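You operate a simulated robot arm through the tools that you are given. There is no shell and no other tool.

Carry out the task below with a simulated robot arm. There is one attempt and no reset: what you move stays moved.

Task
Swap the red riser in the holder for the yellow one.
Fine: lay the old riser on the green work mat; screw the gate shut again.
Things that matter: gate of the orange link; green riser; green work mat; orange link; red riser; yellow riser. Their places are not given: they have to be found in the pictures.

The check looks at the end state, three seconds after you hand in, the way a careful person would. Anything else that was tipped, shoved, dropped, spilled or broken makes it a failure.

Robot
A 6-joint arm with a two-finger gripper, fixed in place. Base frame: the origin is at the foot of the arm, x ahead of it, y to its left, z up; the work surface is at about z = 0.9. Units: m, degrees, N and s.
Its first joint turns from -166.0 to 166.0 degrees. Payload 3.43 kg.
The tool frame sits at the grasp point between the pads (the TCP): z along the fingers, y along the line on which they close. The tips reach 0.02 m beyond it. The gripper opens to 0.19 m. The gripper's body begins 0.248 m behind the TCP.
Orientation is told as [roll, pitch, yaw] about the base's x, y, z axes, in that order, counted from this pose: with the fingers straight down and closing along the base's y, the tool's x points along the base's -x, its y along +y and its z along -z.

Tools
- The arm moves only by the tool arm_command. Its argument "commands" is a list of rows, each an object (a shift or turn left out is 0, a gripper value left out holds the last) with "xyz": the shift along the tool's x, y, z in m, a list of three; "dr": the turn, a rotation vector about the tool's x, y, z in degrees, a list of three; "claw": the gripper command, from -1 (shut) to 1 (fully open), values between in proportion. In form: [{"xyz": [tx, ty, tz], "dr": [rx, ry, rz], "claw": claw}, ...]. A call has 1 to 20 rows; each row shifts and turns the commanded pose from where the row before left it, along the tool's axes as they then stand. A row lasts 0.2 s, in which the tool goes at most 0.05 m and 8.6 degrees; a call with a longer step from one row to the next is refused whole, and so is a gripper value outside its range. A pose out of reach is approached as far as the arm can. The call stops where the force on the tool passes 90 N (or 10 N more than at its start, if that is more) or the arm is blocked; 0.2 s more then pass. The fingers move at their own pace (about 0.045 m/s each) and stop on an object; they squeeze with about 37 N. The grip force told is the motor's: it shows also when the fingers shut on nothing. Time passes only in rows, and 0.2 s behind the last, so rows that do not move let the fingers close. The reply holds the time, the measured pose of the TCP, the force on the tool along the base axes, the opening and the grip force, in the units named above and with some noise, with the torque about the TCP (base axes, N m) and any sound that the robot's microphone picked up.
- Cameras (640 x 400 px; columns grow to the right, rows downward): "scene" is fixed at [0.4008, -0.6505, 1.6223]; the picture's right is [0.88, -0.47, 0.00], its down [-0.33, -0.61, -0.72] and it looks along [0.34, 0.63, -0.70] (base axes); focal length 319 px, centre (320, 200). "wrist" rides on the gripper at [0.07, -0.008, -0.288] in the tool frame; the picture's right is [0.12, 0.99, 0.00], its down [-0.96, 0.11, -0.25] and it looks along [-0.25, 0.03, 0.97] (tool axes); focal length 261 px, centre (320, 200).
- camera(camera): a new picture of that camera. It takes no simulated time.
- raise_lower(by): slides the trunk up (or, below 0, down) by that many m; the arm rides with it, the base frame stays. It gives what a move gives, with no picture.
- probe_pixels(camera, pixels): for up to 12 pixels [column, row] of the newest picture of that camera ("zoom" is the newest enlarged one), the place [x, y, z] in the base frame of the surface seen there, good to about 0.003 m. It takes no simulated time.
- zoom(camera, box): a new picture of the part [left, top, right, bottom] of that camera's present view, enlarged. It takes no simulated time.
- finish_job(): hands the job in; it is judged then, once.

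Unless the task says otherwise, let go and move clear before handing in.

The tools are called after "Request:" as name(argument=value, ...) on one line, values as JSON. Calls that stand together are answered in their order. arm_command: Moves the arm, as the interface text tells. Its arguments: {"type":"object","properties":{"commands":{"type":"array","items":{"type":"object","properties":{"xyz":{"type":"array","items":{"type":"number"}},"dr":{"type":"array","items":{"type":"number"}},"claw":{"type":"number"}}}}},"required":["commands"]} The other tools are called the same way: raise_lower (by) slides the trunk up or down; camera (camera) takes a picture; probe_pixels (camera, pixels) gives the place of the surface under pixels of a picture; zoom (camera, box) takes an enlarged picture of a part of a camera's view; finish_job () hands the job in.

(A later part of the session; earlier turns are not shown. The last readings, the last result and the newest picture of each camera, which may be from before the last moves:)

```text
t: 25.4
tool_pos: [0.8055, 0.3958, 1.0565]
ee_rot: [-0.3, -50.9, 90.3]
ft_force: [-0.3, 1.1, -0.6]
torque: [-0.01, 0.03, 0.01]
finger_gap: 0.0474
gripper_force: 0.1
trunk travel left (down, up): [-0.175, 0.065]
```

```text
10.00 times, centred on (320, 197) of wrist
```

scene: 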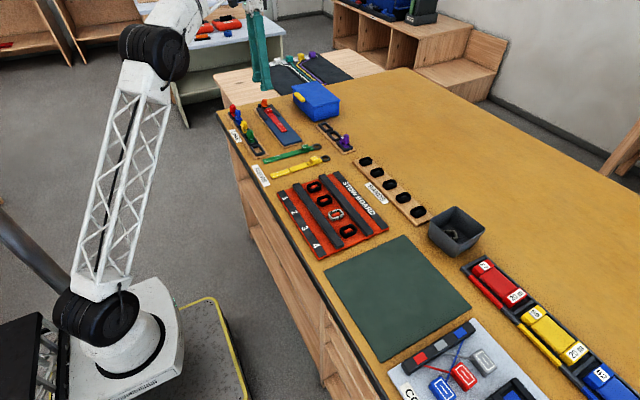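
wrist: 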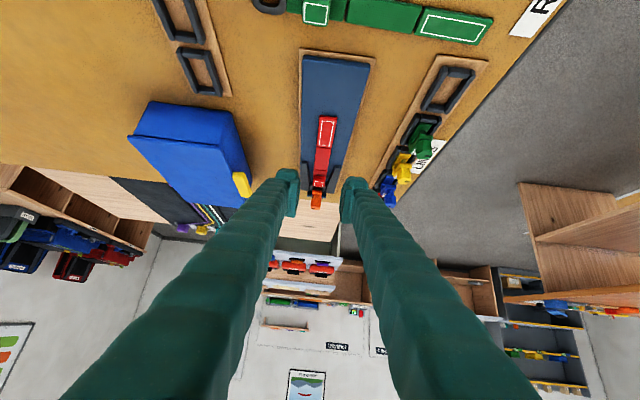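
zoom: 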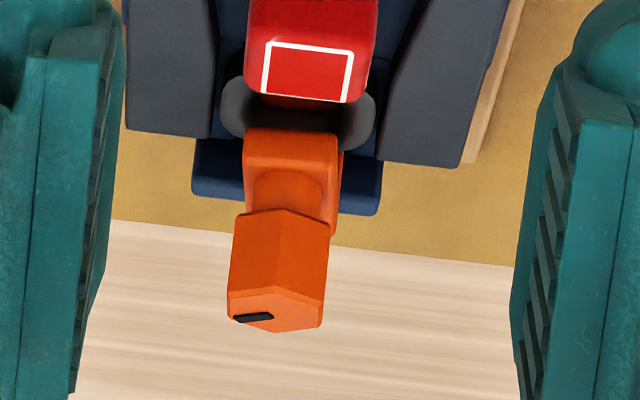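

The low view (zoom (290,170)) still hides the pin behind the arm, but the hex clearly stands about 9 mm proud. The riser ring is about that thick, so I'll unscrew further with a second grip: untilt, return above the hex and turn to yaw −27° (flats at 213° − 240°).

Request:
arm_command(commands=[{"dr": [0, 8.5, 0]}, {"dr": [0, 8.5, 0]}, {"dr": [0, 8.5, 0]}, {"dr": [0, 8.5, 0]}, {"dr": [0, 8.5, 0]}, {"dr": [0, 8.5, 0]}, {"xyz": [-0.048, 0, 0]}, {"xyz": [-0.048, 0, 0]}, {"xyz": [-0.048, 0, 0]}, {"xyz": [-0.048, 0, 0]}, {"xyz": [-0.049, 0, 0]}, {"xyz": [0, 0, 0]}])

Request:
arm_command(commands=[{"dr": [0, 0, 8.35]}, {"dr": [0, 0, 8.35]}, {"dr": [0, 0, 8.35]}, {"dr": [0, 0, 8.35]}, {"dr": [0, 0, 8.35]}, {"dr": [0, 0, 8.35]}, {"dr": [0, 0, 8.35]}, {"dr": [0, 0, 8.35]}, {"dr": [0, 0, 8.35]}, {"dr": [0, 0, 8.35]}, {"dr": [0, 0, 8.35]}, {"dr": [0, 0, 8.35]}, {"dr": [0, 0, 8.35]}, {"dr": [0, 0, 8.35]}, {"dr": [0, 0, 0]}])

Request:
zoom(camera="wrist", box=[272, 150, 368, 210])

```text
t: 28.0
tool_pos: [0.8053, 0.637, 1.0536]
ee_rot: [0.0, 0.2, 90.0]
ft_force: [0.9, 0.1, 0.3]
torque: [-0.08, 0.06, 0.01]
finger_gap: 0.0475
gripper_force: 0.0
trunk travel left (down, up): [-0.175, 0.065]
```

```text
t: 31.2
tool_pos: [0.8061, 0.6375, 1.0558]
ee_rot: [-0.2, -0.3, -26.9]
ft_force: [0.1, -0.2, -0.1]
torque: [0.01, -0.02, 0.02]
finger_gap: 0.0479
gripper_force: 0.1
trunk travel left (down, up): [-0.175, 0.065]
```

```text
6.67 times, centred on (320, 180) of wrist
```

zoom: 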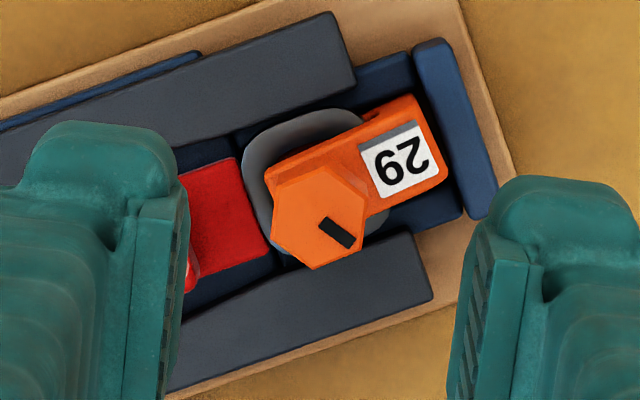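

The hex is centred on the tool axis (zoom (319,218) vs expected (318,217)) with flats matching the pads. I'll go down and grip again.

Request:
arm_command(commands=[{"xyz": [0, 0, 0.04]}, {"xyz": [0, 0, 0.03]}, {"xyz": [0, 0, 0.0135]}, {"xyz": [0, 0, 0]}])

Request:
zoom(camera="wrist", box=[272, 160, 368, 220])

```text
t: 32.2
tool_pos: [0.8055, 0.6385, 0.9714]
ee_rot: [-0.1, -0.2, -26.8]
ft_force: [0.5, 0.6, 0.0]
torque: [0.01, 0.01, -0.03]
finger_gap: 0.0475
gripper_force: 0.0
trunk travel left (down, up): [-0.175, 0.065]
```

```text
6.67 times, centred on (320, 190) of wrist
```

zoom: 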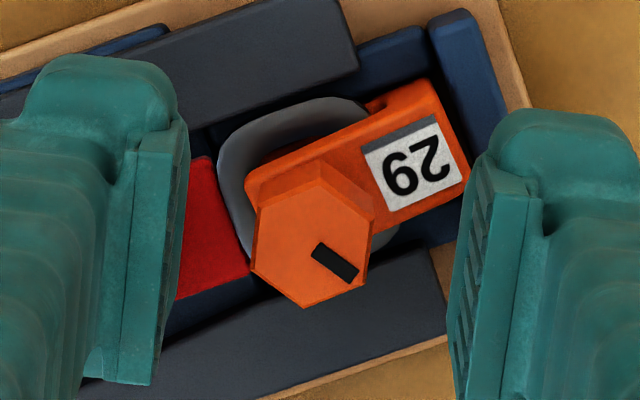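

Request:
arm_command(commands=[{"xyz": [0.0004, -0.0008, 0]}, {"claw": -0.75}, {"claw": -0.75}, {"claw": -1}, {"claw": -1}, {"claw": -1}])

Request:
arm_command(commands=[{"xyz": [0, 0, -0.0003], "dr": [0, 0, -7.5]}, {"xyz": [0, 0, -0.0003], "dr": [0, 0, -7.5]}, {"xyz": [0, 0, -0.0003], "dr": [0, 0, -7.5]}, {"xyz": [0, 0, -0.0003], "dr": [0, 0, -7.5]}, {"xyz": [0, 0, 0]}])

Request:
zoom(camera="scene", box=[254, 92, 278, 108])

Request:
zoom(camera="wrist", box=[272, 160, 368, 220])

```text
t: 33.6
tool_pos: [0.8049, 0.638, 0.9719]
ee_rot: [-0.1, -0.3, -26.8]
ft_force: [-0.7, -0.7, 0.6]
torque: [-0.04, -0.03, -0.03]
finger_gap: 0.0187
gripper_force: 37.0
trunk travel left (down, up): [-0.175, 0.065]
```

```text
t: 34.8
tool_pos: [0.8044, 0.6375, 0.9731]
ee_rot: [-0.1, -0.1, 3.3]
ft_force: [-0.2, 0.2, -0.4]
torque: [0.0, 0.01, -0.02]
finger_gap: 0.0189
gripper_force: 36.9
trunk travel left (down, up): [-0.175, 0.065]
```

```text
16.00 times, centred on (266, 100) of scene
```

zoom: 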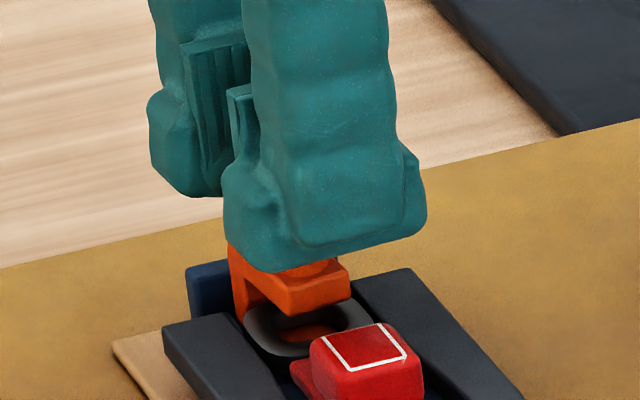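

```text
6.67 times, centred on (320, 190) of wrist
```

zoom: 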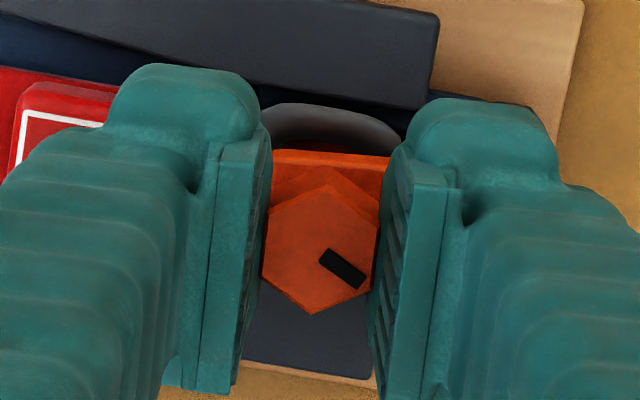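

Turning continues freely (about 243° total). I'll keep going, monitoring the load.

Request:
arm_command(commands=[{"xyz": [0, 0, -0.0003], "dr": [0, 0, -7.5]}, {"xyz": [0, 0, -0.0003], "dr": [0, 0, -7.5]}, {"xyz": [0, 0, -0.0003], "dr": [0, 0, -7.5]}, {"xyz": [0, 0, -0.0003], "dr": [0, 0, -7.5]}, {"xyz": [0, 0, -0.0003], "dr": [0, 0, -7.5]}, {"xyz": [0, 0, -0.0003], "dr": [0, 0, -7.5]}, {"xyz": [0, 0, 0]}])

Request:
zoom(camera="scene", box=[254, 92, 278, 108])

Request:
zoom(camera="wrist", box=[272, 160, 368, 220])

```text
t: 36.4
tool_pos: [0.8056, 0.6367, 0.9755]
ee_rot: [-0.2, 0.1, 48.3]
ft_force: [1.0, -0.3, -0.2]
torque: [-0.06, 0.04, -0.56]
finger_gap: 0.0194
gripper_force: 37.1
trunk travel left (down, up): [-0.175, 0.065]
```

```text
16.00 times, centred on (266, 100) of scene
```

zoom: 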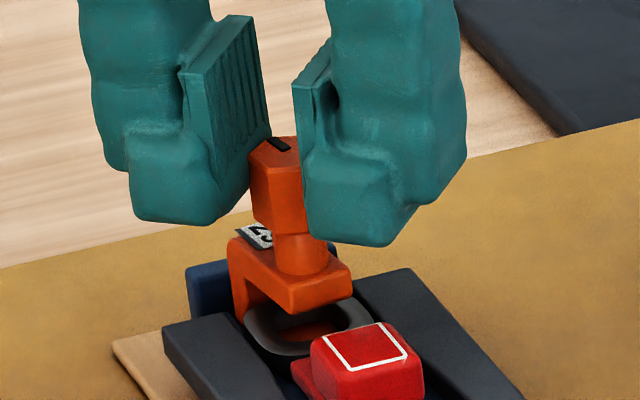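

```text
6.67 times, centred on (320, 190) of wrist
```

zoom: 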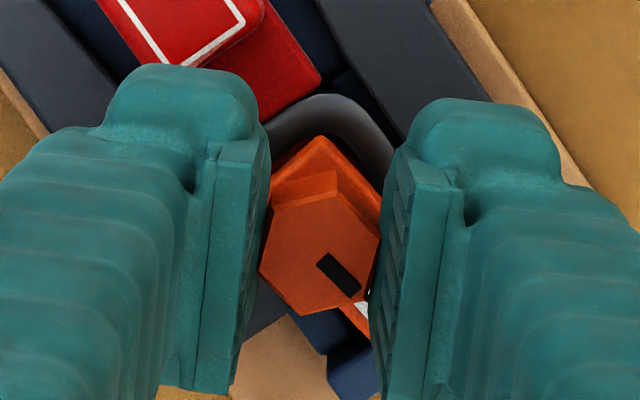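

An end stop shows: torque jumped to −0.56 N·m and the hex began to slip in the pads (gap 19.4 mm). So the gate is fully open. I'll relax the twist, release and rise.

Request:
arm_command(commands=[{"dr": [0, 0, 6]}, {"dr": [0, 0, 0]}])

Request:
arm_command(commands=[{"claw": -0.5}, {"claw": -0.5}, {"claw": -0.5}, {"xyz": [0, 0, -0.03]}, {"xyz": [0, 0, -0.04]}, {"xyz": [0, 0, 0]}])

Request:
zoom(camera="scene", box=[254, 92, 278, 108])

Request:
zoom(camera="wrist", box=[272, 140, 368, 200])

```text
t: 37.0
tool_pos: [0.8057, 0.6368, 0.9758]
ee_rot: [-0.1, 0.0, 42.1]
ft_force: [0.5, -0.5, 0.3]
torque: [0.01, -0.03, -0.15]
finger_gap: 0.0188
gripper_force: 37.2
trunk travel left (down, up): [-0.175, 0.065]
```

```text
t: 38.4
tool_pos: [0.8037, 0.6383, 1.0445]
ee_rot: [-0.2, 0.0, 42.2]
ft_force: [0.1, -0.2, 0.4]
torque: [-0.02, 0.02, -0.02]
finger_gap: 0.0477
gripper_force: 0.1
trunk travel left (down, up): [-0.175, 0.065]
```

```text
16.00 times, centred on (266, 100) of scene
```

zoom: 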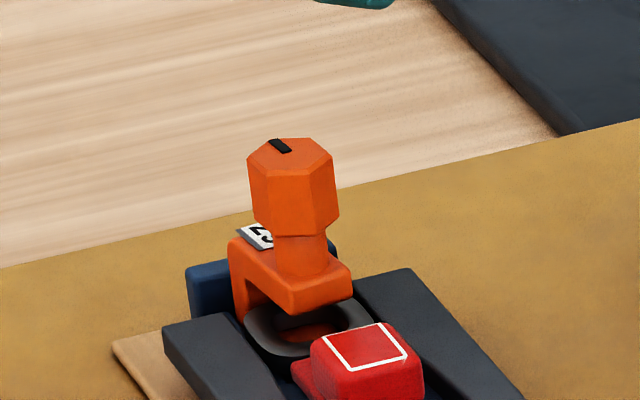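

```text
6.67 times, centred on (320, 170) of wrist
```

zoom: 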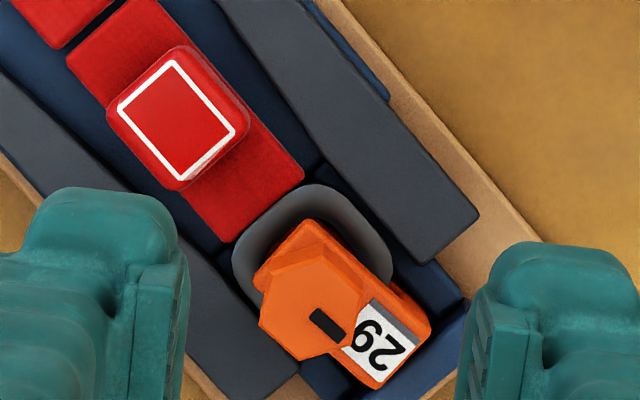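

The gate is fully open, with its mark swung round toward +y. Next I'll turn to yaw 90°, move over the red riser's block and check alignment.

Request:
arm_command(commands=[{"dr": [0, 0, -8]}, {"dr": [0, 0, -8]}, {"dr": [0, 0, -8]}, {"dr": [0, 0, -8]}, {"dr": [0, 0, -8]}, {"dr": [0, 0, -7.8]}, {"xyz": [0.026, 0, 0]}, {"xyz": [0.026, 0, 0]}, {"xyz": [0, 0, 0]}])

Request:
zoom(camera="wrist", box=[260, 120, 380, 195])

Request:
probe_pixels(camera="zoom", pixels=[[300, 310], [330, 310], [345, 320], [315, 290], [315, 330], [250, 330], [390, 330], [240, 250], [400, 250], [315, 200], [310, 100], [320, 370]])

```text
t: 40.4
tool_pos: [0.8031, 0.5872, 1.0456]
ee_rot: [-0.3, 0.2, 90.1]
ft_force: [0.4, -0.4, 0.7]
torque: [0.03, -0.05, -0.01]
finger_gap: 0.0474
gripper_force: 0.1
trunk travel left (down, up): [-0.175, 0.065]
```

```text
5.33 times, centred on (320, 158) of wrist
```

zoom: 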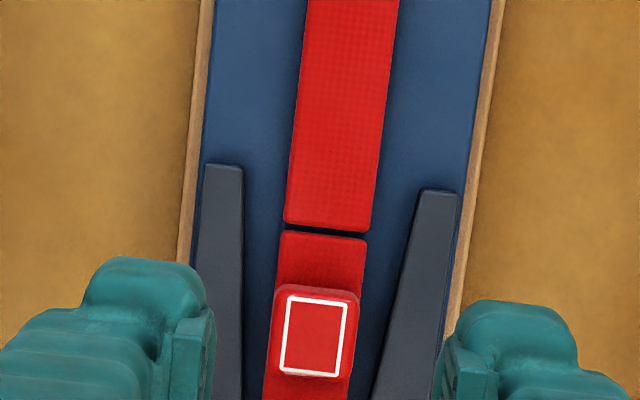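

```text
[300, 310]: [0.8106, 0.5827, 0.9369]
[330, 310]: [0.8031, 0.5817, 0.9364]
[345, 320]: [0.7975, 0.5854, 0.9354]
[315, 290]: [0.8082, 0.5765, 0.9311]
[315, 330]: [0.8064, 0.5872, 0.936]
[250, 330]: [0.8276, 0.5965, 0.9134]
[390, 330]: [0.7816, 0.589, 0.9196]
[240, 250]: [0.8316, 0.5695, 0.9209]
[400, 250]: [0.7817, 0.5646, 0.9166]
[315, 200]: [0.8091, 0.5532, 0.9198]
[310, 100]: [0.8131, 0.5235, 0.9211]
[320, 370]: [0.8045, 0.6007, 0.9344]
```

The block centre is at zoom (314,335), about 1.2 mm to +x and 3–5 mm to +y of my axis. I'll correct and descend part-way.

Request:
arm_command(commands=[{"xyz": [-0.002, -0.0013, 0.03]}, {"xyz": [0, 0, 0.03]}, {"xyz": [0, 0, 0.015]}, {"xyz": [0, 0, 0]}])

Request:
zoom(camera="wrist", box=[260, 155, 380, 230])

Request:
zoom(camera="scene", box=[254, 90, 290, 114])

```text
t: 41.4
tool_pos: [0.8067, 0.5884, 0.9705]
ee_rot: [-0.2, 0.2, 90.0]
ft_force: [-0.5, -0.3, -0.8]
torque: [-0.02, 0.03, -0.02]
finger_gap: 0.0478
gripper_force: 0.0
trunk travel left (down, up): [-0.175, 0.065]
```

```text
5.33 times, centred on (320, 192) of wrist
```

zoom: 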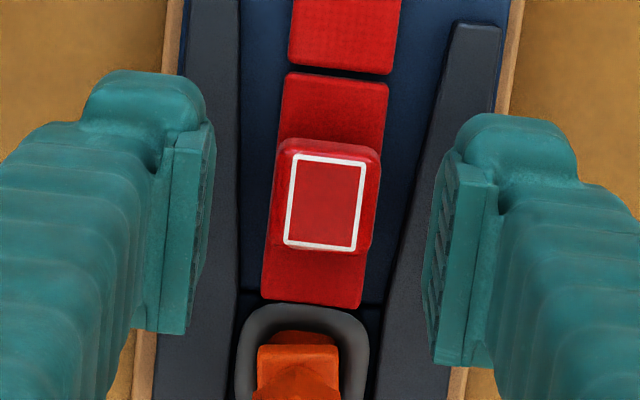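

```text
16.00 times, centred on (272, 102) of scene
```

zoom: 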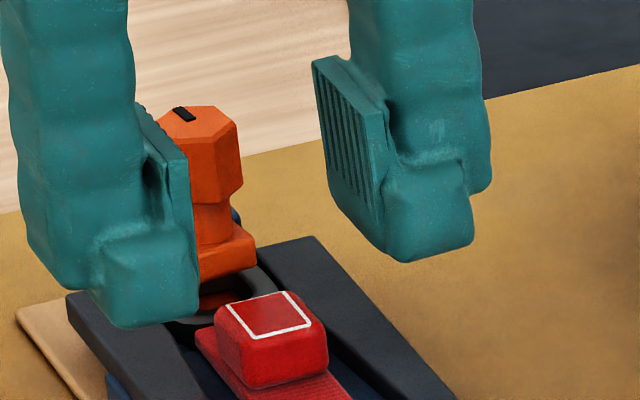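

Request:
arm_command(commands=[{"xyz": [-0.001, 0.0018, 0.012]}, {"xyz": [0, 0, 0.0135]}, {"xyz": [0, 0, 0]}])

Request:
zoom(camera="wrist", box=[260, 155, 380, 230])

Request:
zoom(camera="scene", box=[254, 92, 290, 116])

```text
t: 42.2
tool_pos: [0.8047, 0.5889, 0.9457]
ee_rot: [-0.2, 0.2, 90.0]
ft_force: [0.3, 0.5, -0.4]
torque: [-0.01, -0.03, 0.02]
finger_gap: 0.0472
gripper_force: 0.1
trunk travel left (down, up): [-0.175, 0.065]
```

```text
5.33 times, centred on (320, 192) of wrist
```

zoom: 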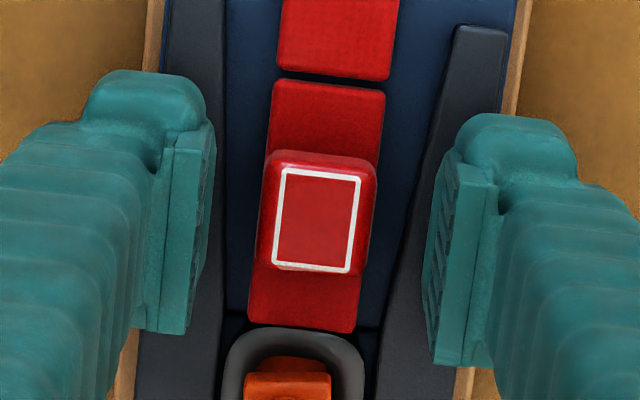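

```text
16.00 times, centred on (272, 104) of scene
```

zoom: 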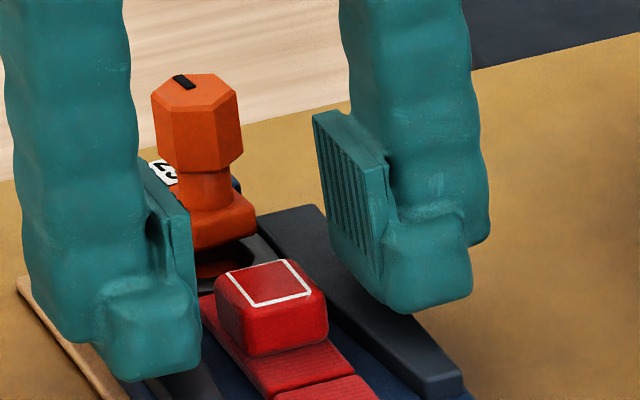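

The block is centred between the pads (zoom (318,217)). I'll go 1.5 mm lower (tips still above the rails at 0.920) and close on it.

Request:
arm_command(commands=[{"xyz": [0, 0, 0.0015]}, {"claw": -0.7}, {"claw": -0.7}, {"claw": -1}, {"claw": -1}, {"claw": -1}])

Request:
zoom(camera="wrist", box=[260, 155, 380, 230])

```text
t: 43.7
tool_pos: [0.8038, 0.5892, 0.9548]
ee_rot: [-0.8, -0.3, 89.9]
ft_force: [-9.0, -7.9, 38.9]
torque: [-0.22, 0.34, 0.11]
finger_gap: 0.006
gripper_force: 34.2
trunk travel left (down, up): [-0.175, 0.065]
stopped in row 6: the force on the tool passed its limit at 98 N (the readings are from after the stop); the commanded pose is now the measured one
```

```text
5.33 times, centred on (320, 192) of wrist
```

zoom: 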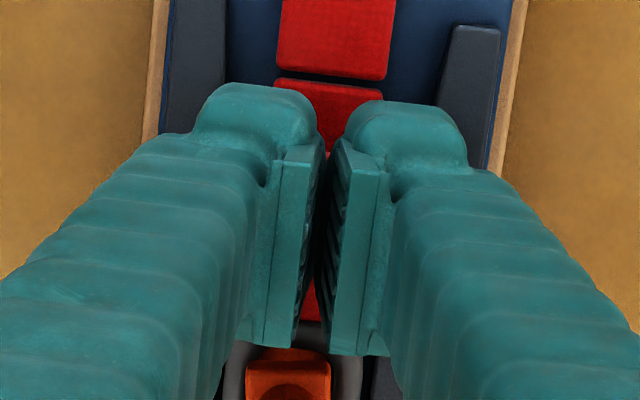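

The pads rode up over the block's rounded top (gap 6 mm, TCP pushed up to 0.955) and pressed on it. I'll rise straight off at once and inspect.

Request:
arm_command(commands=[{"xyz": [0, 0, -0.01]}, {"xyz": [0, 0, -0.02]}, {"xyz": [0, 0, -0.03], "claw": -0.5}, {"xyz": [0, 0, -0.02]}, {"claw": -0.5}])

Request:
zoom(camera="wrist", box=[260, 120, 380, 195])

Request:
zoom(camera="scene", box=[254, 92, 290, 116])

```text
t: 44.9
tool_pos: [0.8044, 0.5869, 1.0307]
ee_rot: [-0.6, -0.1, 90.0]
ft_force: [0.1, -0.2, -0.1]
torque: [0.01, 0.03, 0.01]
finger_gap: 0.0475
gripper_force: 0.0
trunk travel left (down, up): [-0.175, 0.065]
```

```text
5.33 times, centred on (320, 158) of wrist
```

zoom: 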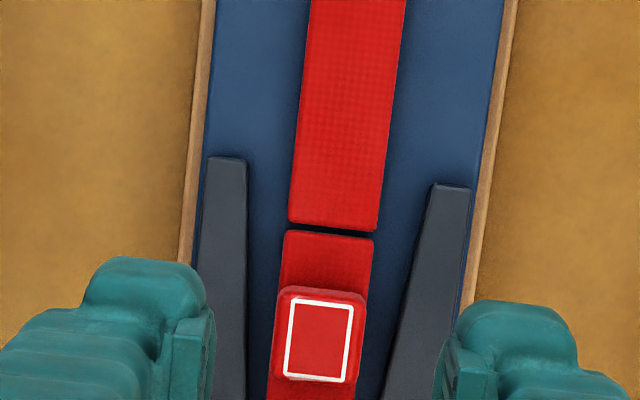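

```text
16.00 times, centred on (272, 104) of scene
```

zoom: 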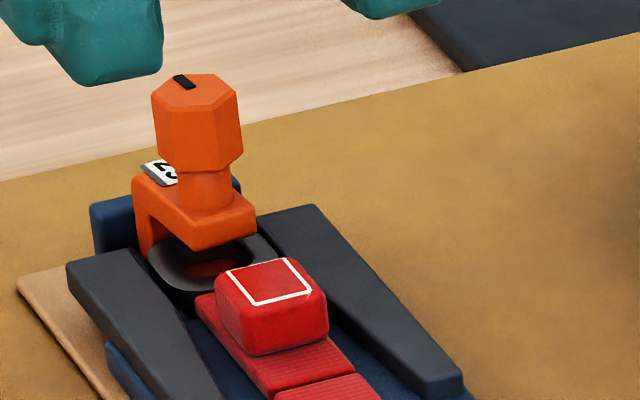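

Nothing was displaced: the riser, block and link look unchanged. I'll measure the block's profile closely, on the red and yellow ones, to see why the grip slid.

Request:
zoom(camera="scene", box=[262, 98, 286, 114])

Request:
probe_pixels(camera="zoom", pixels=[[270, 190], [250, 215], [250, 230], [250, 245], [250, 260], [250, 275], [310, 215], [310, 240], [310, 258], [200, 205], [200, 230], [205, 245]])

Request:
zoom(camera="scene", box=[300, 145, 336, 169])

```text
16.00 times, centred on (274, 106) of scene
```

zoom: 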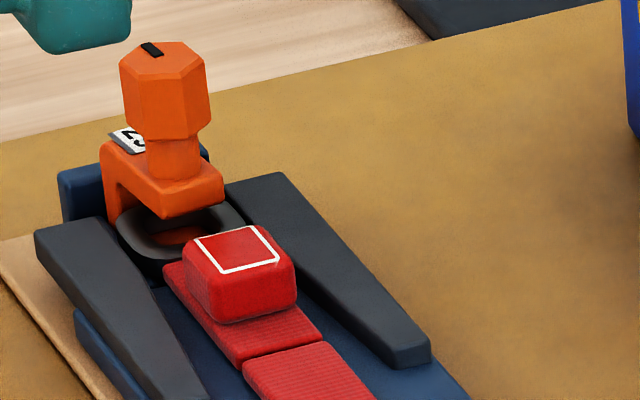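

```text
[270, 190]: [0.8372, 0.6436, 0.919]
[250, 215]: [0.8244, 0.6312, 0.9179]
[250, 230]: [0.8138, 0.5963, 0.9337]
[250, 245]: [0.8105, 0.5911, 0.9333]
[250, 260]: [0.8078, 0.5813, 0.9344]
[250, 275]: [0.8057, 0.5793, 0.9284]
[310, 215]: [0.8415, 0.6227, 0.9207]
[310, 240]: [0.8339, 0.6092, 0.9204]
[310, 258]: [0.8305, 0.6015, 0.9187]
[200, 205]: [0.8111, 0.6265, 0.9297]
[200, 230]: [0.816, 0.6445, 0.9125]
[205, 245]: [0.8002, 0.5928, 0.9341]
```

```text
16.00 times, centred on (318, 157) of scene
```

zoom: 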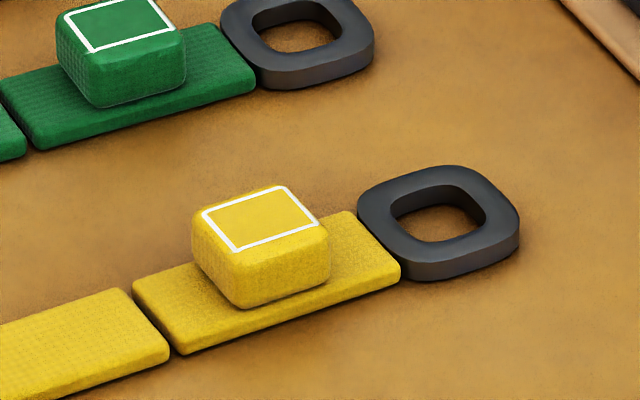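

The rails (top ≈0.920) keep the tips from going low enough for a firm grip there, and only the block's rounded upper half was held. Plan: set the fingers fore and aft of the block (closing along y, not squeezing) and slide the riser out along −y past the rails. Then I can take a deep grip. Rotating to yaw 0 at height now.

Request:
arm_command(commands=[{"dr": [0, 0, 8.2]}, {"dr": [0, 0, 8.2]}, {"dr": [0, 0, 8.2]}, {"dr": [0, 0, 8.2]}, {"dr": [0, 0, 8.2]}, {"dr": [0, 0, 8.2]}, {"dr": [0, 0, 8.2]}, {"dr": [0, 0, 8.2]}, {"dr": [0, 0, 8.2]}, {"dr": [0, 0, 8.2]}, {"dr": [0, 0, 8.0]}, {"claw": -0.66}, {"claw": -0.66}])

Request:
zoom(camera="wrist", box=[260, 140, 380, 215])

```text
t: 47.7
tool_pos: [0.8043, 0.5884, 1.0306]
ee_rot: [0.1, -0.5, 0.1]
ft_force: [-0.6, -0.2, -0.6]
torque: [0.01, -0.04, -0.03]
finger_gap: 0.032
gripper_force: 0.1
trunk travel left (down, up): [-0.175, 0.065]
```

```text
5.33 times, centred on (320, 178) of wrist
```

zoom: 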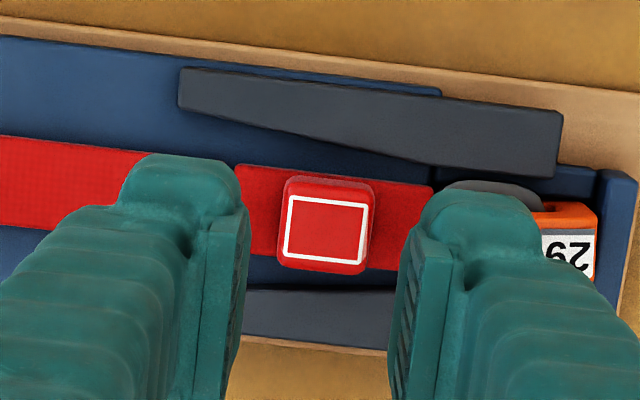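

Request:
arm_command(commands=[{"xyz": [0, 0, 0.0265]}, {"xyz": [0, 0, 0]}])

Request:
zoom(camera="wrist", box=[260, 150, 380, 225])

Request:
zoom(camera="scene", box=[254, 88, 290, 112])

```text
t: 48.3
tool_pos: [0.8041, 0.5892, 1.0064]
ee_rot: [0.2, -0.5, 0.0]
ft_force: [-0.5, -0.8, -0.3]
torque: [0.01, -0.02, -0.03]
finger_gap: 0.0323
gripper_force: 0.1
trunk travel left (down, up): [-0.175, 0.065]
```

```text
5.33 times, centred on (320, 188) of wrist
```

zoom: 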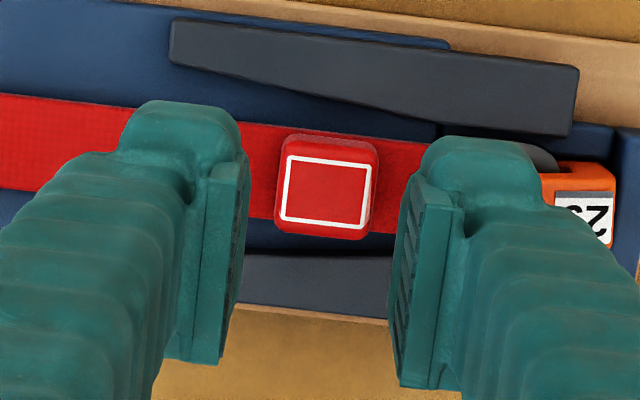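

```text
16.00 times, centred on (272, 100) of scene
```

zoom: 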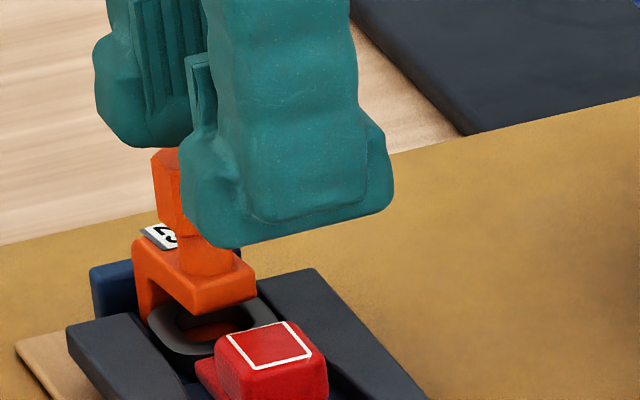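

The fingers look thicker than 16 mm in the picture. Before putting one between the block and the hex, I'll probe its real extents.

Request:
probe_pixels(camera="zoom", pixels=[[212, 60], [245, 95], [300, 240], [385, 210], [370, 130], [355, 90], [190, 180], [205, 215]])

Request:
camera(camera="wrist")

Request:
probe_pixels(camera="wrist", pixels=[[337, 185], [340, 180], [345, 177], [350, 176], [355, 177], [359, 180], [305, 185], [302, 175], [297, 170], [290, 170], [284, 173], [281, 178]])

```text
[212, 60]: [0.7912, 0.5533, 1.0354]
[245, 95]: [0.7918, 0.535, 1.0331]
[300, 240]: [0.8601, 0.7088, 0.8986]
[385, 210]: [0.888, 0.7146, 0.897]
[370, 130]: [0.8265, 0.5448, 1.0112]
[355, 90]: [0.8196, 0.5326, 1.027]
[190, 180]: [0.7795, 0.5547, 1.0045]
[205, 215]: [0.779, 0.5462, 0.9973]
```

```text
taken
```

wrist: 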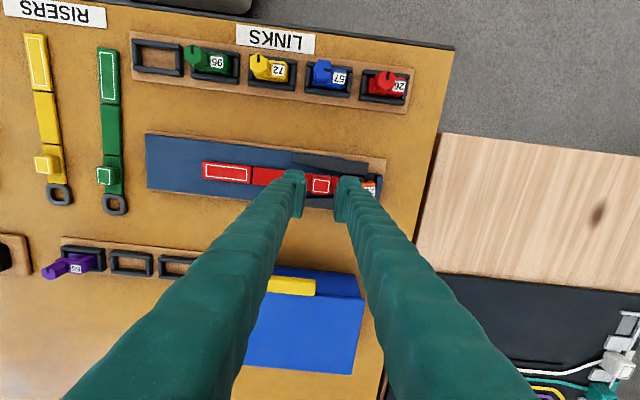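

```text
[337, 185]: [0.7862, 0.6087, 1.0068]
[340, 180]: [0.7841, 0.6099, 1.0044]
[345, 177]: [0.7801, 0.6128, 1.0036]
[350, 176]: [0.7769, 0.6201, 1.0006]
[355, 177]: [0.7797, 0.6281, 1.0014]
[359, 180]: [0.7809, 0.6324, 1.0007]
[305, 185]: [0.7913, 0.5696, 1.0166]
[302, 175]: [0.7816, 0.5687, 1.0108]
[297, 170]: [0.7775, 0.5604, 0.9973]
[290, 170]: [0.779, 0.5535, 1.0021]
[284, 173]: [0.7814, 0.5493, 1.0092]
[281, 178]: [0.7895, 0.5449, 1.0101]
```

The finger bodies are in fact about 27 mm thick at the tip (y 0.606–0.633), so one won't fit safely in front of the hex. I'll return to yaw 90° instead and straddle the block as low as the rails allow. Closing in tiny steps to a light squeeze should be enough to slide it out. First I'll rise, level the tool and rotate.

Request:
arm_command(commands=[{"xyz": [0, 0, -0.03], "dr": [0.2, 0.5, 0]}, {"dr": [0, 0, -8.2]}, {"dr": [0, 0, -8.2]}, {"dr": [0, 0, -8.2]}, {"dr": [0, 0, -8.2]}, {"dr": [0, 0, -8.2]}, {"dr": [0, 0, -8.2]}, {"dr": [0, 0, -8.2]}, {"dr": [0, 0, -8.2]}, {"dr": [0, 0, -8.2]}, {"dr": [0, 0, -8.2]}, {"dr": [0, 0, -8.0], "claw": -0.55}, {"claw": -0.55}, {"claw": -0.55}])

Request:
arm_command(commands=[{"xyz": [0, 0, 0.04]}, {"xyz": [0, 0, 0.04]}, {"xyz": [0, 0, 0.009]}, {"xyz": [0, 0, 0]}])

Request:
zoom(camera="wrist", box=[260, 155, 380, 230])

```text
t: 51.3
tool_pos: [0.8045, 0.589, 1.034]
ee_rot: [0.0, 0.0, 90.1]
ft_force: [-0.1, -0.1, -0.5]
torque: [0.01, 0.03, 0.0]
finger_gap: 0.0427
gripper_force: 0.0
trunk travel left (down, up): [-0.175, 0.065]
```

```text
t: 52.3
tool_pos: [0.8049, 0.587, 0.944]
ee_rot: [0.0, 0.0, 89.9]
ft_force: [-0.5, -1.0, -0.1]
torque: [0.0, 0.01, 0.03]
finger_gap: 0.0428
gripper_force: 0.1
trunk travel left (down, up): [-0.175, 0.065]
```

```text
5.33 times, centred on (320, 192) of wrist
```

zoom: 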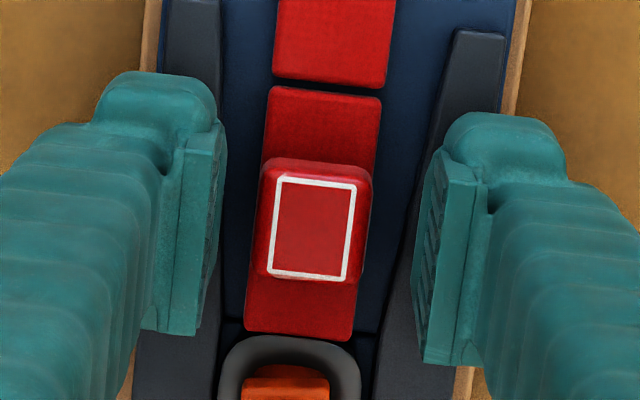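

Aligned. I'll lower in 1 mm steps, watching for rail contact.

Request:
arm_command(commands=[{"xyz": [0, 0, 0.001]}, {"xyz": [0, 0, 0.001]}, {"xyz": [0, 0, 0]}])

Request:
arm_command(commands=[{"xyz": [0, 0, 0.001]}, {"xyz": [0, 0, 0]}])

```text
t: 53.1
tool_pos: [0.8052, 0.5879, 0.9425]
ee_rot: [-0.1, 0.1, 90.0]
ft_force: [-0.1, -0.4, 0.1]
torque: [0.0, 0.0, 0.0]
finger_gap: 0.0424
gripper_force: 0.0
trunk travel left (down, up): [-0.175, 0.065]
```

```text
t: 53.7
tool_pos: [0.8033, 0.5886, 0.941]
ee_rot: [0.1, 0.2, 90.0]
ft_force: [-0.3, -0.3, -1.1]
torque: [0.01, 0.01, 0.03]
finger_gap: 0.0426
gripper_force: 0.0
trunk travel left (down, up): [-0.175, 0.065]
```

Request:
arm_command(commands=[{"xyz": [0, 0, 0.001]}, {"xyz": [0, 0, 0]}])

Request:
arm_command(commands=[{"xyz": [0, 0, 0.001]}, {"xyz": [0, 0, 0]}])

Request:
zoom(camera="scene", box=[254, 92, 290, 116])

```text
t: 54.3
tool_pos: [0.8053, 0.5883, 0.941]
ee_rot: [-0.1, 0.1, 90.0]
ft_force: [0.9, 0.5, 5.0]
torque: [0.0, 0.15, -0.04]
finger_gap: 0.0418
gripper_force: 0.1
trunk travel left (down, up): [-0.175, 0.065]
```

```text
t: 54.9
tool_pos: [0.8035, 0.588, 0.9405]
ee_rot: [-0.1, 0.0, 90.0]
ft_force: [2.9, 3.7, 14.3]
torque: [0.08, 0.22, -0.11]
finger_gap: 0.042
gripper_force: 0.1
trunk travel left (down, up): [-0.175, 0.065]
```

```text
16.00 times, centred on (272, 104) of scene
```

zoom: 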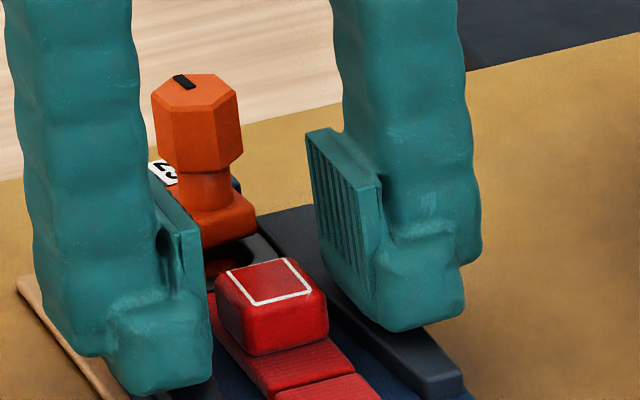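

Contact with the rail began (5 N, then 14 N), so I'll back off 1.3 mm and close in small steps.

Request:
arm_command(commands=[{"xyz": [0, 0, -0.0013]}, {"claw": -0.7}, {"claw": -0.75}, {"claw": -0.75}])

Request:
arm_command(commands=[{"claw": -0.78}])

```text
t: 55.9
tool_pos: [0.8024, 0.5879, 0.9407]
ee_rot: [0.0, 0.1, 90.0]
ft_force: [-4.6, 0.0, 7.1]
torque: [0.06, 0.23, 0.04]
finger_gap: 0.0248
gripper_force: 15.5
trunk travel left (down, up): [-0.175, 0.065]
```

```text
t: 56.3
tool_pos: [0.805, 0.5875, 0.9403]
ee_rot: [-0.1, 0.1, 90.1]
ft_force: [-3.1, 0.1, 4.2]
torque: [0.08, 0.16, 0.03]
finger_gap: 0.0243
gripper_force: 31.3
trunk travel left (down, up): [-0.175, 0.065]
```

The pads now hold the block at 24.4 mm width with 31 N and no riding up. I'll slide slowly along −y (tool +x) and watch for resistance.

Request:
arm_command(commands=[{"xyz": [0.003, 0, 0]}, {"xyz": [0.003, 0, 0]}, {"xyz": [0.003, 0, 0]}])

Request:
zoom(camera="scene", box=[254, 92, 290, 116])

Request:
zoom(camera="wrist", box=[260, 155, 380, 230])

```text
t: 57.1
tool_pos: [0.8046, 0.5785, 0.9408]
ee_rot: [-0.1, 0.1, 90.0]
ft_force: [0.0, 0.5, 1.3]
torque: [-0.01, 0.02, -0.04]
finger_gap: 0.0242
gripper_force: 36.8
trunk travel left (down, up): [-0.175, 0.065]
```

```text
16.00 times, centred on (272, 104) of scene
```

zoom: 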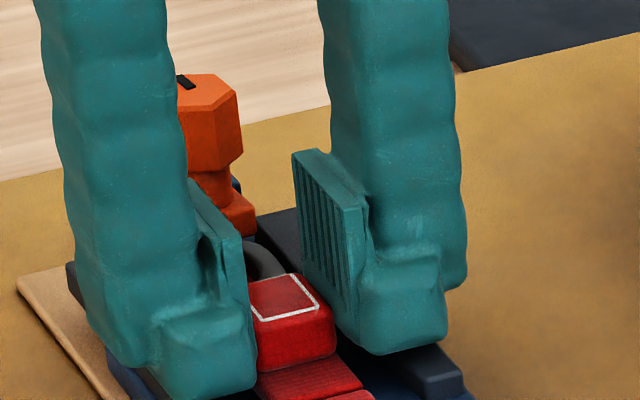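

```text
5.33 times, centred on (320, 192) of wrist
```

zoom: 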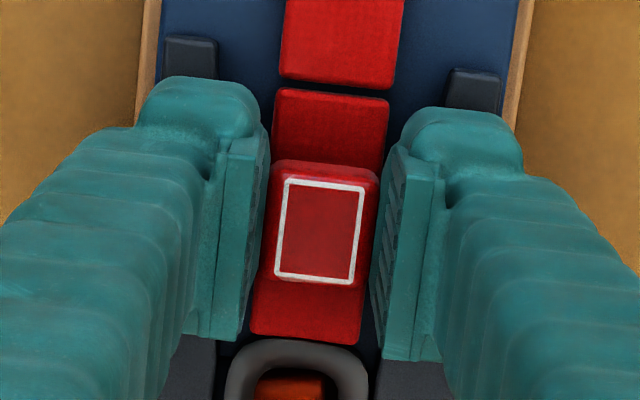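

The riser slides with the gripper and without resistance. I'll continue 50 mm more to clear the link and rails.

Request:
arm_command(commands=[{"xyz": [0.005, 0, 0]}, {"xyz": [0.005, 0, 0]}, {"xyz": [0.005, 0, 0]}, {"xyz": [0.005, 0, 0]}, {"xyz": [0.005, 0, 0]}, {"xyz": [0, 0, 0]}])

Request:
zoom(camera="scene", box=[254, 92, 290, 116])

Request:
zoom(camera="wrist", box=[260, 155, 380, 230])

```text
t: 58.5
tool_pos: [0.8049, 0.5548, 0.9412]
ee_rot: [0.0, 0.2, 90.0]
ft_force: [-1.0, -0.4, 0.5]
torque: [-0.02, 0.0, -0.01]
finger_gap: 0.024
gripper_force: 37.0
trunk travel left (down, up): [-0.175, 0.065]
```

```text
16.00 times, centred on (272, 104) of scene
```

zoom: 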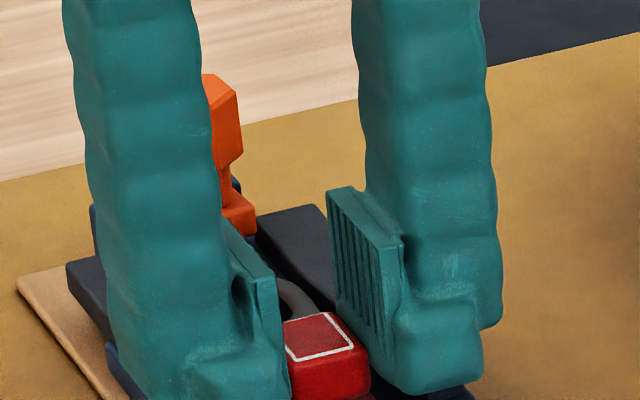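

```text
5.33 times, centred on (320, 192) of wrist
```

zoom: 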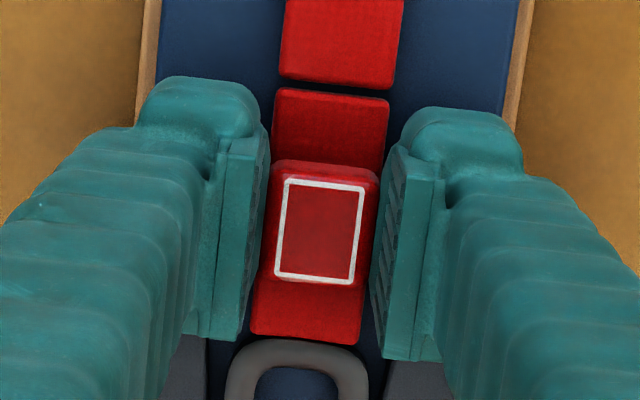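

Request:
arm_command(commands=[{"xyz": [0.006, 0, 0]}, {"xyz": [0.006, 0, 0]}, {"xyz": [0.006, 0, 0]}, {"xyz": [0.006, 0, 0]}, {"xyz": [0.006, 0, 0]}, {"xyz": [0, 0, 0]}])

Request:
camera(camera="wrist")

Request:
zoom(camera="scene", box=[254, 92, 302, 124])

```text
t: 59.9
tool_pos: [0.8052, 0.5247, 0.9406]
ee_rot: [-0.1, 0.1, 90.0]
ft_force: [-0.3, 0.5, 0.4]
torque: [-0.04, 0.0, 0.04]
finger_gap: 0.0242
gripper_force: 36.7
trunk travel left (down, up): [-0.175, 0.065]
```

```text
taken
```

wrist: 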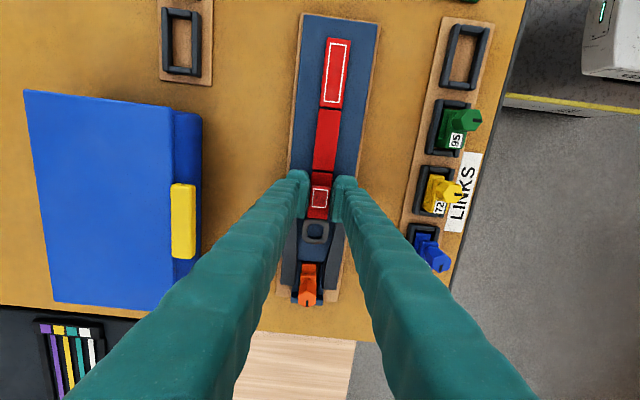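

```text
12.50 times, centred on (278, 108) of scene
```

zoom: 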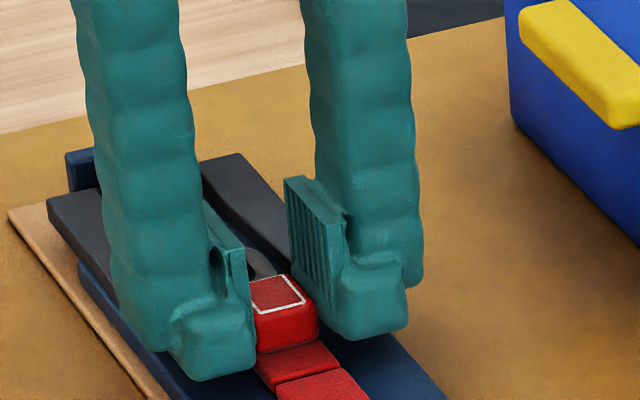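

The ring is fully clear of the link (wrist (313,232) vs the link at (308,285)). Now I'm outside the rails, so I'll regrip about 3 mm deeper for a secure lift.

Request:
arm_command(commands=[{"claw": -0.62}, {"claw": -0.62}, {"xyz": [0, 0, 0.0015]}, {"xyz": [0, 0, 0.001]}, {"xyz": [0, 0, 0]}])

Request:
arm_command(commands=[{"xyz": [0, 0, 0.001]}, {"xyz": [0, 0, 0]}])

```text
t: 61.1
tool_pos: [0.8042, 0.5246, 0.9382]
ee_rot: [-0.2, 0.0, 90.0]
ft_force: [0.7, 1.3, 0.1]
torque: [0.02, 0.01, -0.01]
finger_gap: 0.0361
gripper_force: 0.1
trunk travel left (down, up): [-0.175, 0.065]
```

```text
t: 61.7
tool_pos: [0.8043, 0.5247, 0.9382]
ee_rot: [0.0, 0.1, 90.1]
ft_force: [0.0, 0.0, 4.9]
torque: [0.11, 0.05, 0.01]
finger_gap: 0.0362
gripper_force: 0.1
trunk travel left (down, up): [-0.175, 0.065]
```

Request:
arm_command(commands=[{"xyz": [0, 0, -0.0008]}, {"claw": -0.72}, {"claw": -0.76}, {"claw": -0.78}, {"claw": -0.82}, {"claw": -0.82}])

Request:
zoom(camera="wrist", box=[260, 155, 380, 230])

```text
t: 63.1
tool_pos: [0.8055, 0.5244, 0.9383]
ee_rot: [-0.1, 0.0, 90.0]
ft_force: [-1.3, 0.5, 0.1]
torque: [0.0, -0.03, -0.04]
finger_gap: 0.0241
gripper_force: 37.0
trunk travel left (down, up): [-0.175, 0.065]
```

```text
5.33 times, centred on (320, 192) of wrist
```

zoom: 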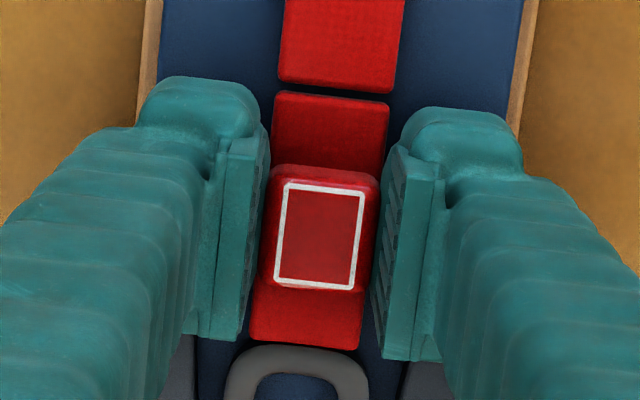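

A firm grip (24.1 mm, 37 N, no vertical load). I'll lift slowly and see whether the strap bends.

Request:
arm_command(commands=[{"xyz": [0, 0, -0.005]}, {"xyz": [0, 0, -0.008]}, {"xyz": [0, 0, -0.012]}, {"xyz": [0, 0, 0]}])

Request:
camera(camera="wrist")

Request:
zoom(camera="scene", box=[254, 92, 302, 124])

```text
t: 64.1
tool_pos: [0.8047, 0.524, 0.963]
ee_rot: [0.0, 0.1, 90.0]
ft_force: [-0.2, 0.0, -0.4]
torque: [-0.01, -0.03, 0.0]
finger_gap: 0.0239
gripper_force: 36.4
trunk travel left (down, up): [-0.175, 0.065]
```

```text
taken
```

wrist: 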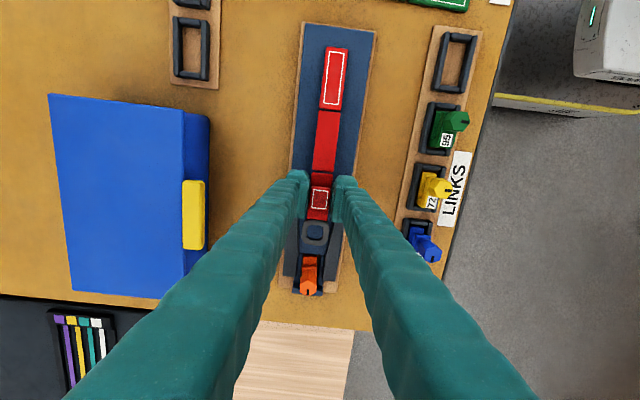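

```text
12.50 times, centred on (278, 108) of scene
```

zoom: 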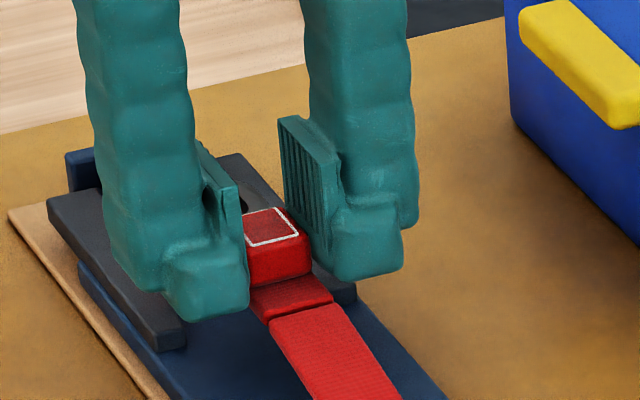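

The red riser is off the plate, and the tail may be hinging down. I'll lift further and look.

Request:
arm_command(commands=[{"xyz": [0, 0, -0.03]}, {"xyz": [0, 0, -0.04]}, {"xyz": [0, 0, -0.04]}, {"xyz": [0, 0, 0]}])

Request:
camera(camera="wrist")

Request:
zoom(camera="scene", box=[230, 70, 326, 134])

```text
t: 65.1
tool_pos: [0.8042, 0.5238, 1.0738]
ee_rot: [-0.1, 0.1, 90.0]
ft_force: [-0.6, -0.4, -0.5]
torque: [0.01, 0.0, 0.02]
finger_gap: 0.024
gripper_force: 36.6
trunk travel left (down, up): [-0.175, 0.065]
```

```text
taken
```

wrist: 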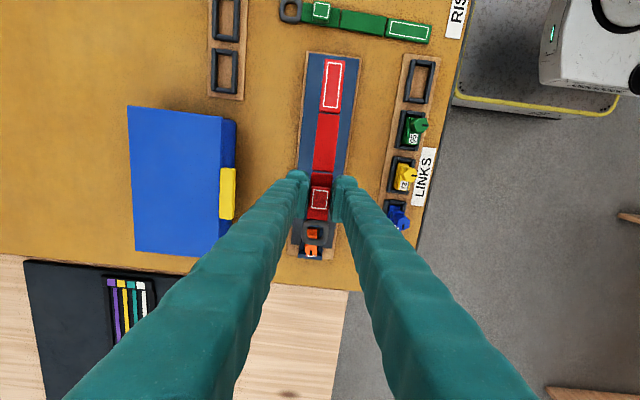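

```text
6.25 times, centred on (278, 102) of scene
```

zoom: 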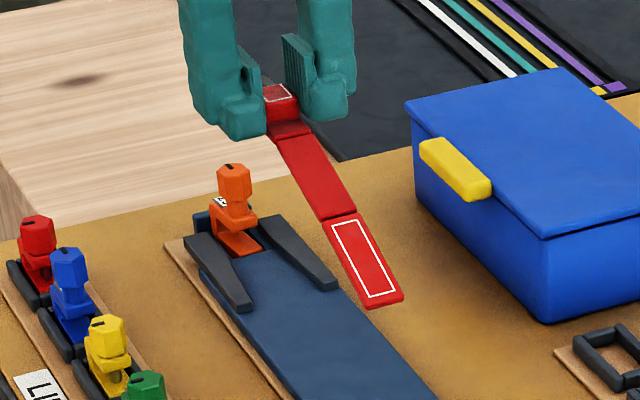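

The riser holds with a modest droop at its hinges. I'll measure the tail's height for carrying and check the vacated link.

Request:
zoom(camera="scene", box=[254, 88, 294, 116])

Request:
probe_pixels(camera="zoom", pixels=[[480, 330], [440, 270], [470, 300], [400, 200], [150, 150], [120, 200], [140, 225], [200, 235]])

Request:
camera(camera="wrist")

Request:
probe_pixels(camera="wrist", pixels=[[334, 65], [332, 85], [330, 108], [327, 120], [325, 145], [322, 165], [320, 198], [313, 228]])

```text
14.29 times, centred on (274, 102) of scene
```

zoom: 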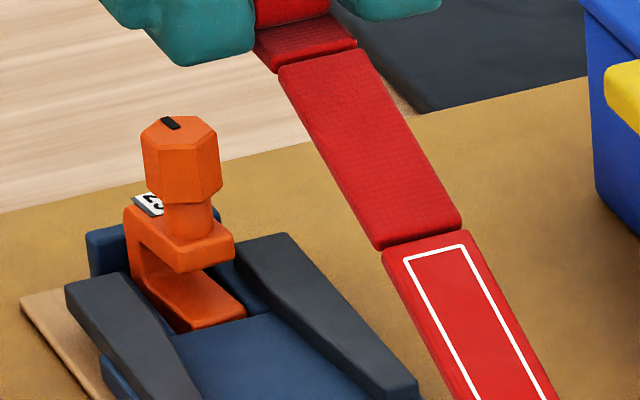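

```text
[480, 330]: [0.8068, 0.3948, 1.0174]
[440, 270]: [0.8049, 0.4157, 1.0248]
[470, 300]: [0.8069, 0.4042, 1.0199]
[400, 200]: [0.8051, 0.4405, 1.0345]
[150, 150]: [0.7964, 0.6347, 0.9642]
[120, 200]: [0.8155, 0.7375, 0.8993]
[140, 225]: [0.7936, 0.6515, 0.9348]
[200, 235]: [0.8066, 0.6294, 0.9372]
```

```text
taken
```

wrist: 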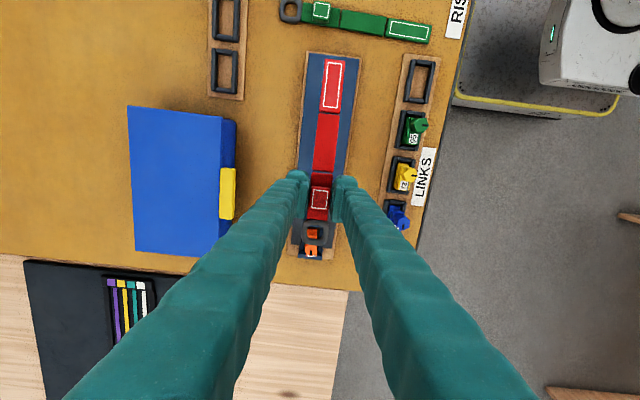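

```text
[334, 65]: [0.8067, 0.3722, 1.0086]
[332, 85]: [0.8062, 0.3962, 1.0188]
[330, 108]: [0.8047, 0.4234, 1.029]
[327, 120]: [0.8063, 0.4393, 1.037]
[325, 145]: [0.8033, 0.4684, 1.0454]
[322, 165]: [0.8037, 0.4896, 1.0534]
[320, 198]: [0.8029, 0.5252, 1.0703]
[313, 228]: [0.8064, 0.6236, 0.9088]
```

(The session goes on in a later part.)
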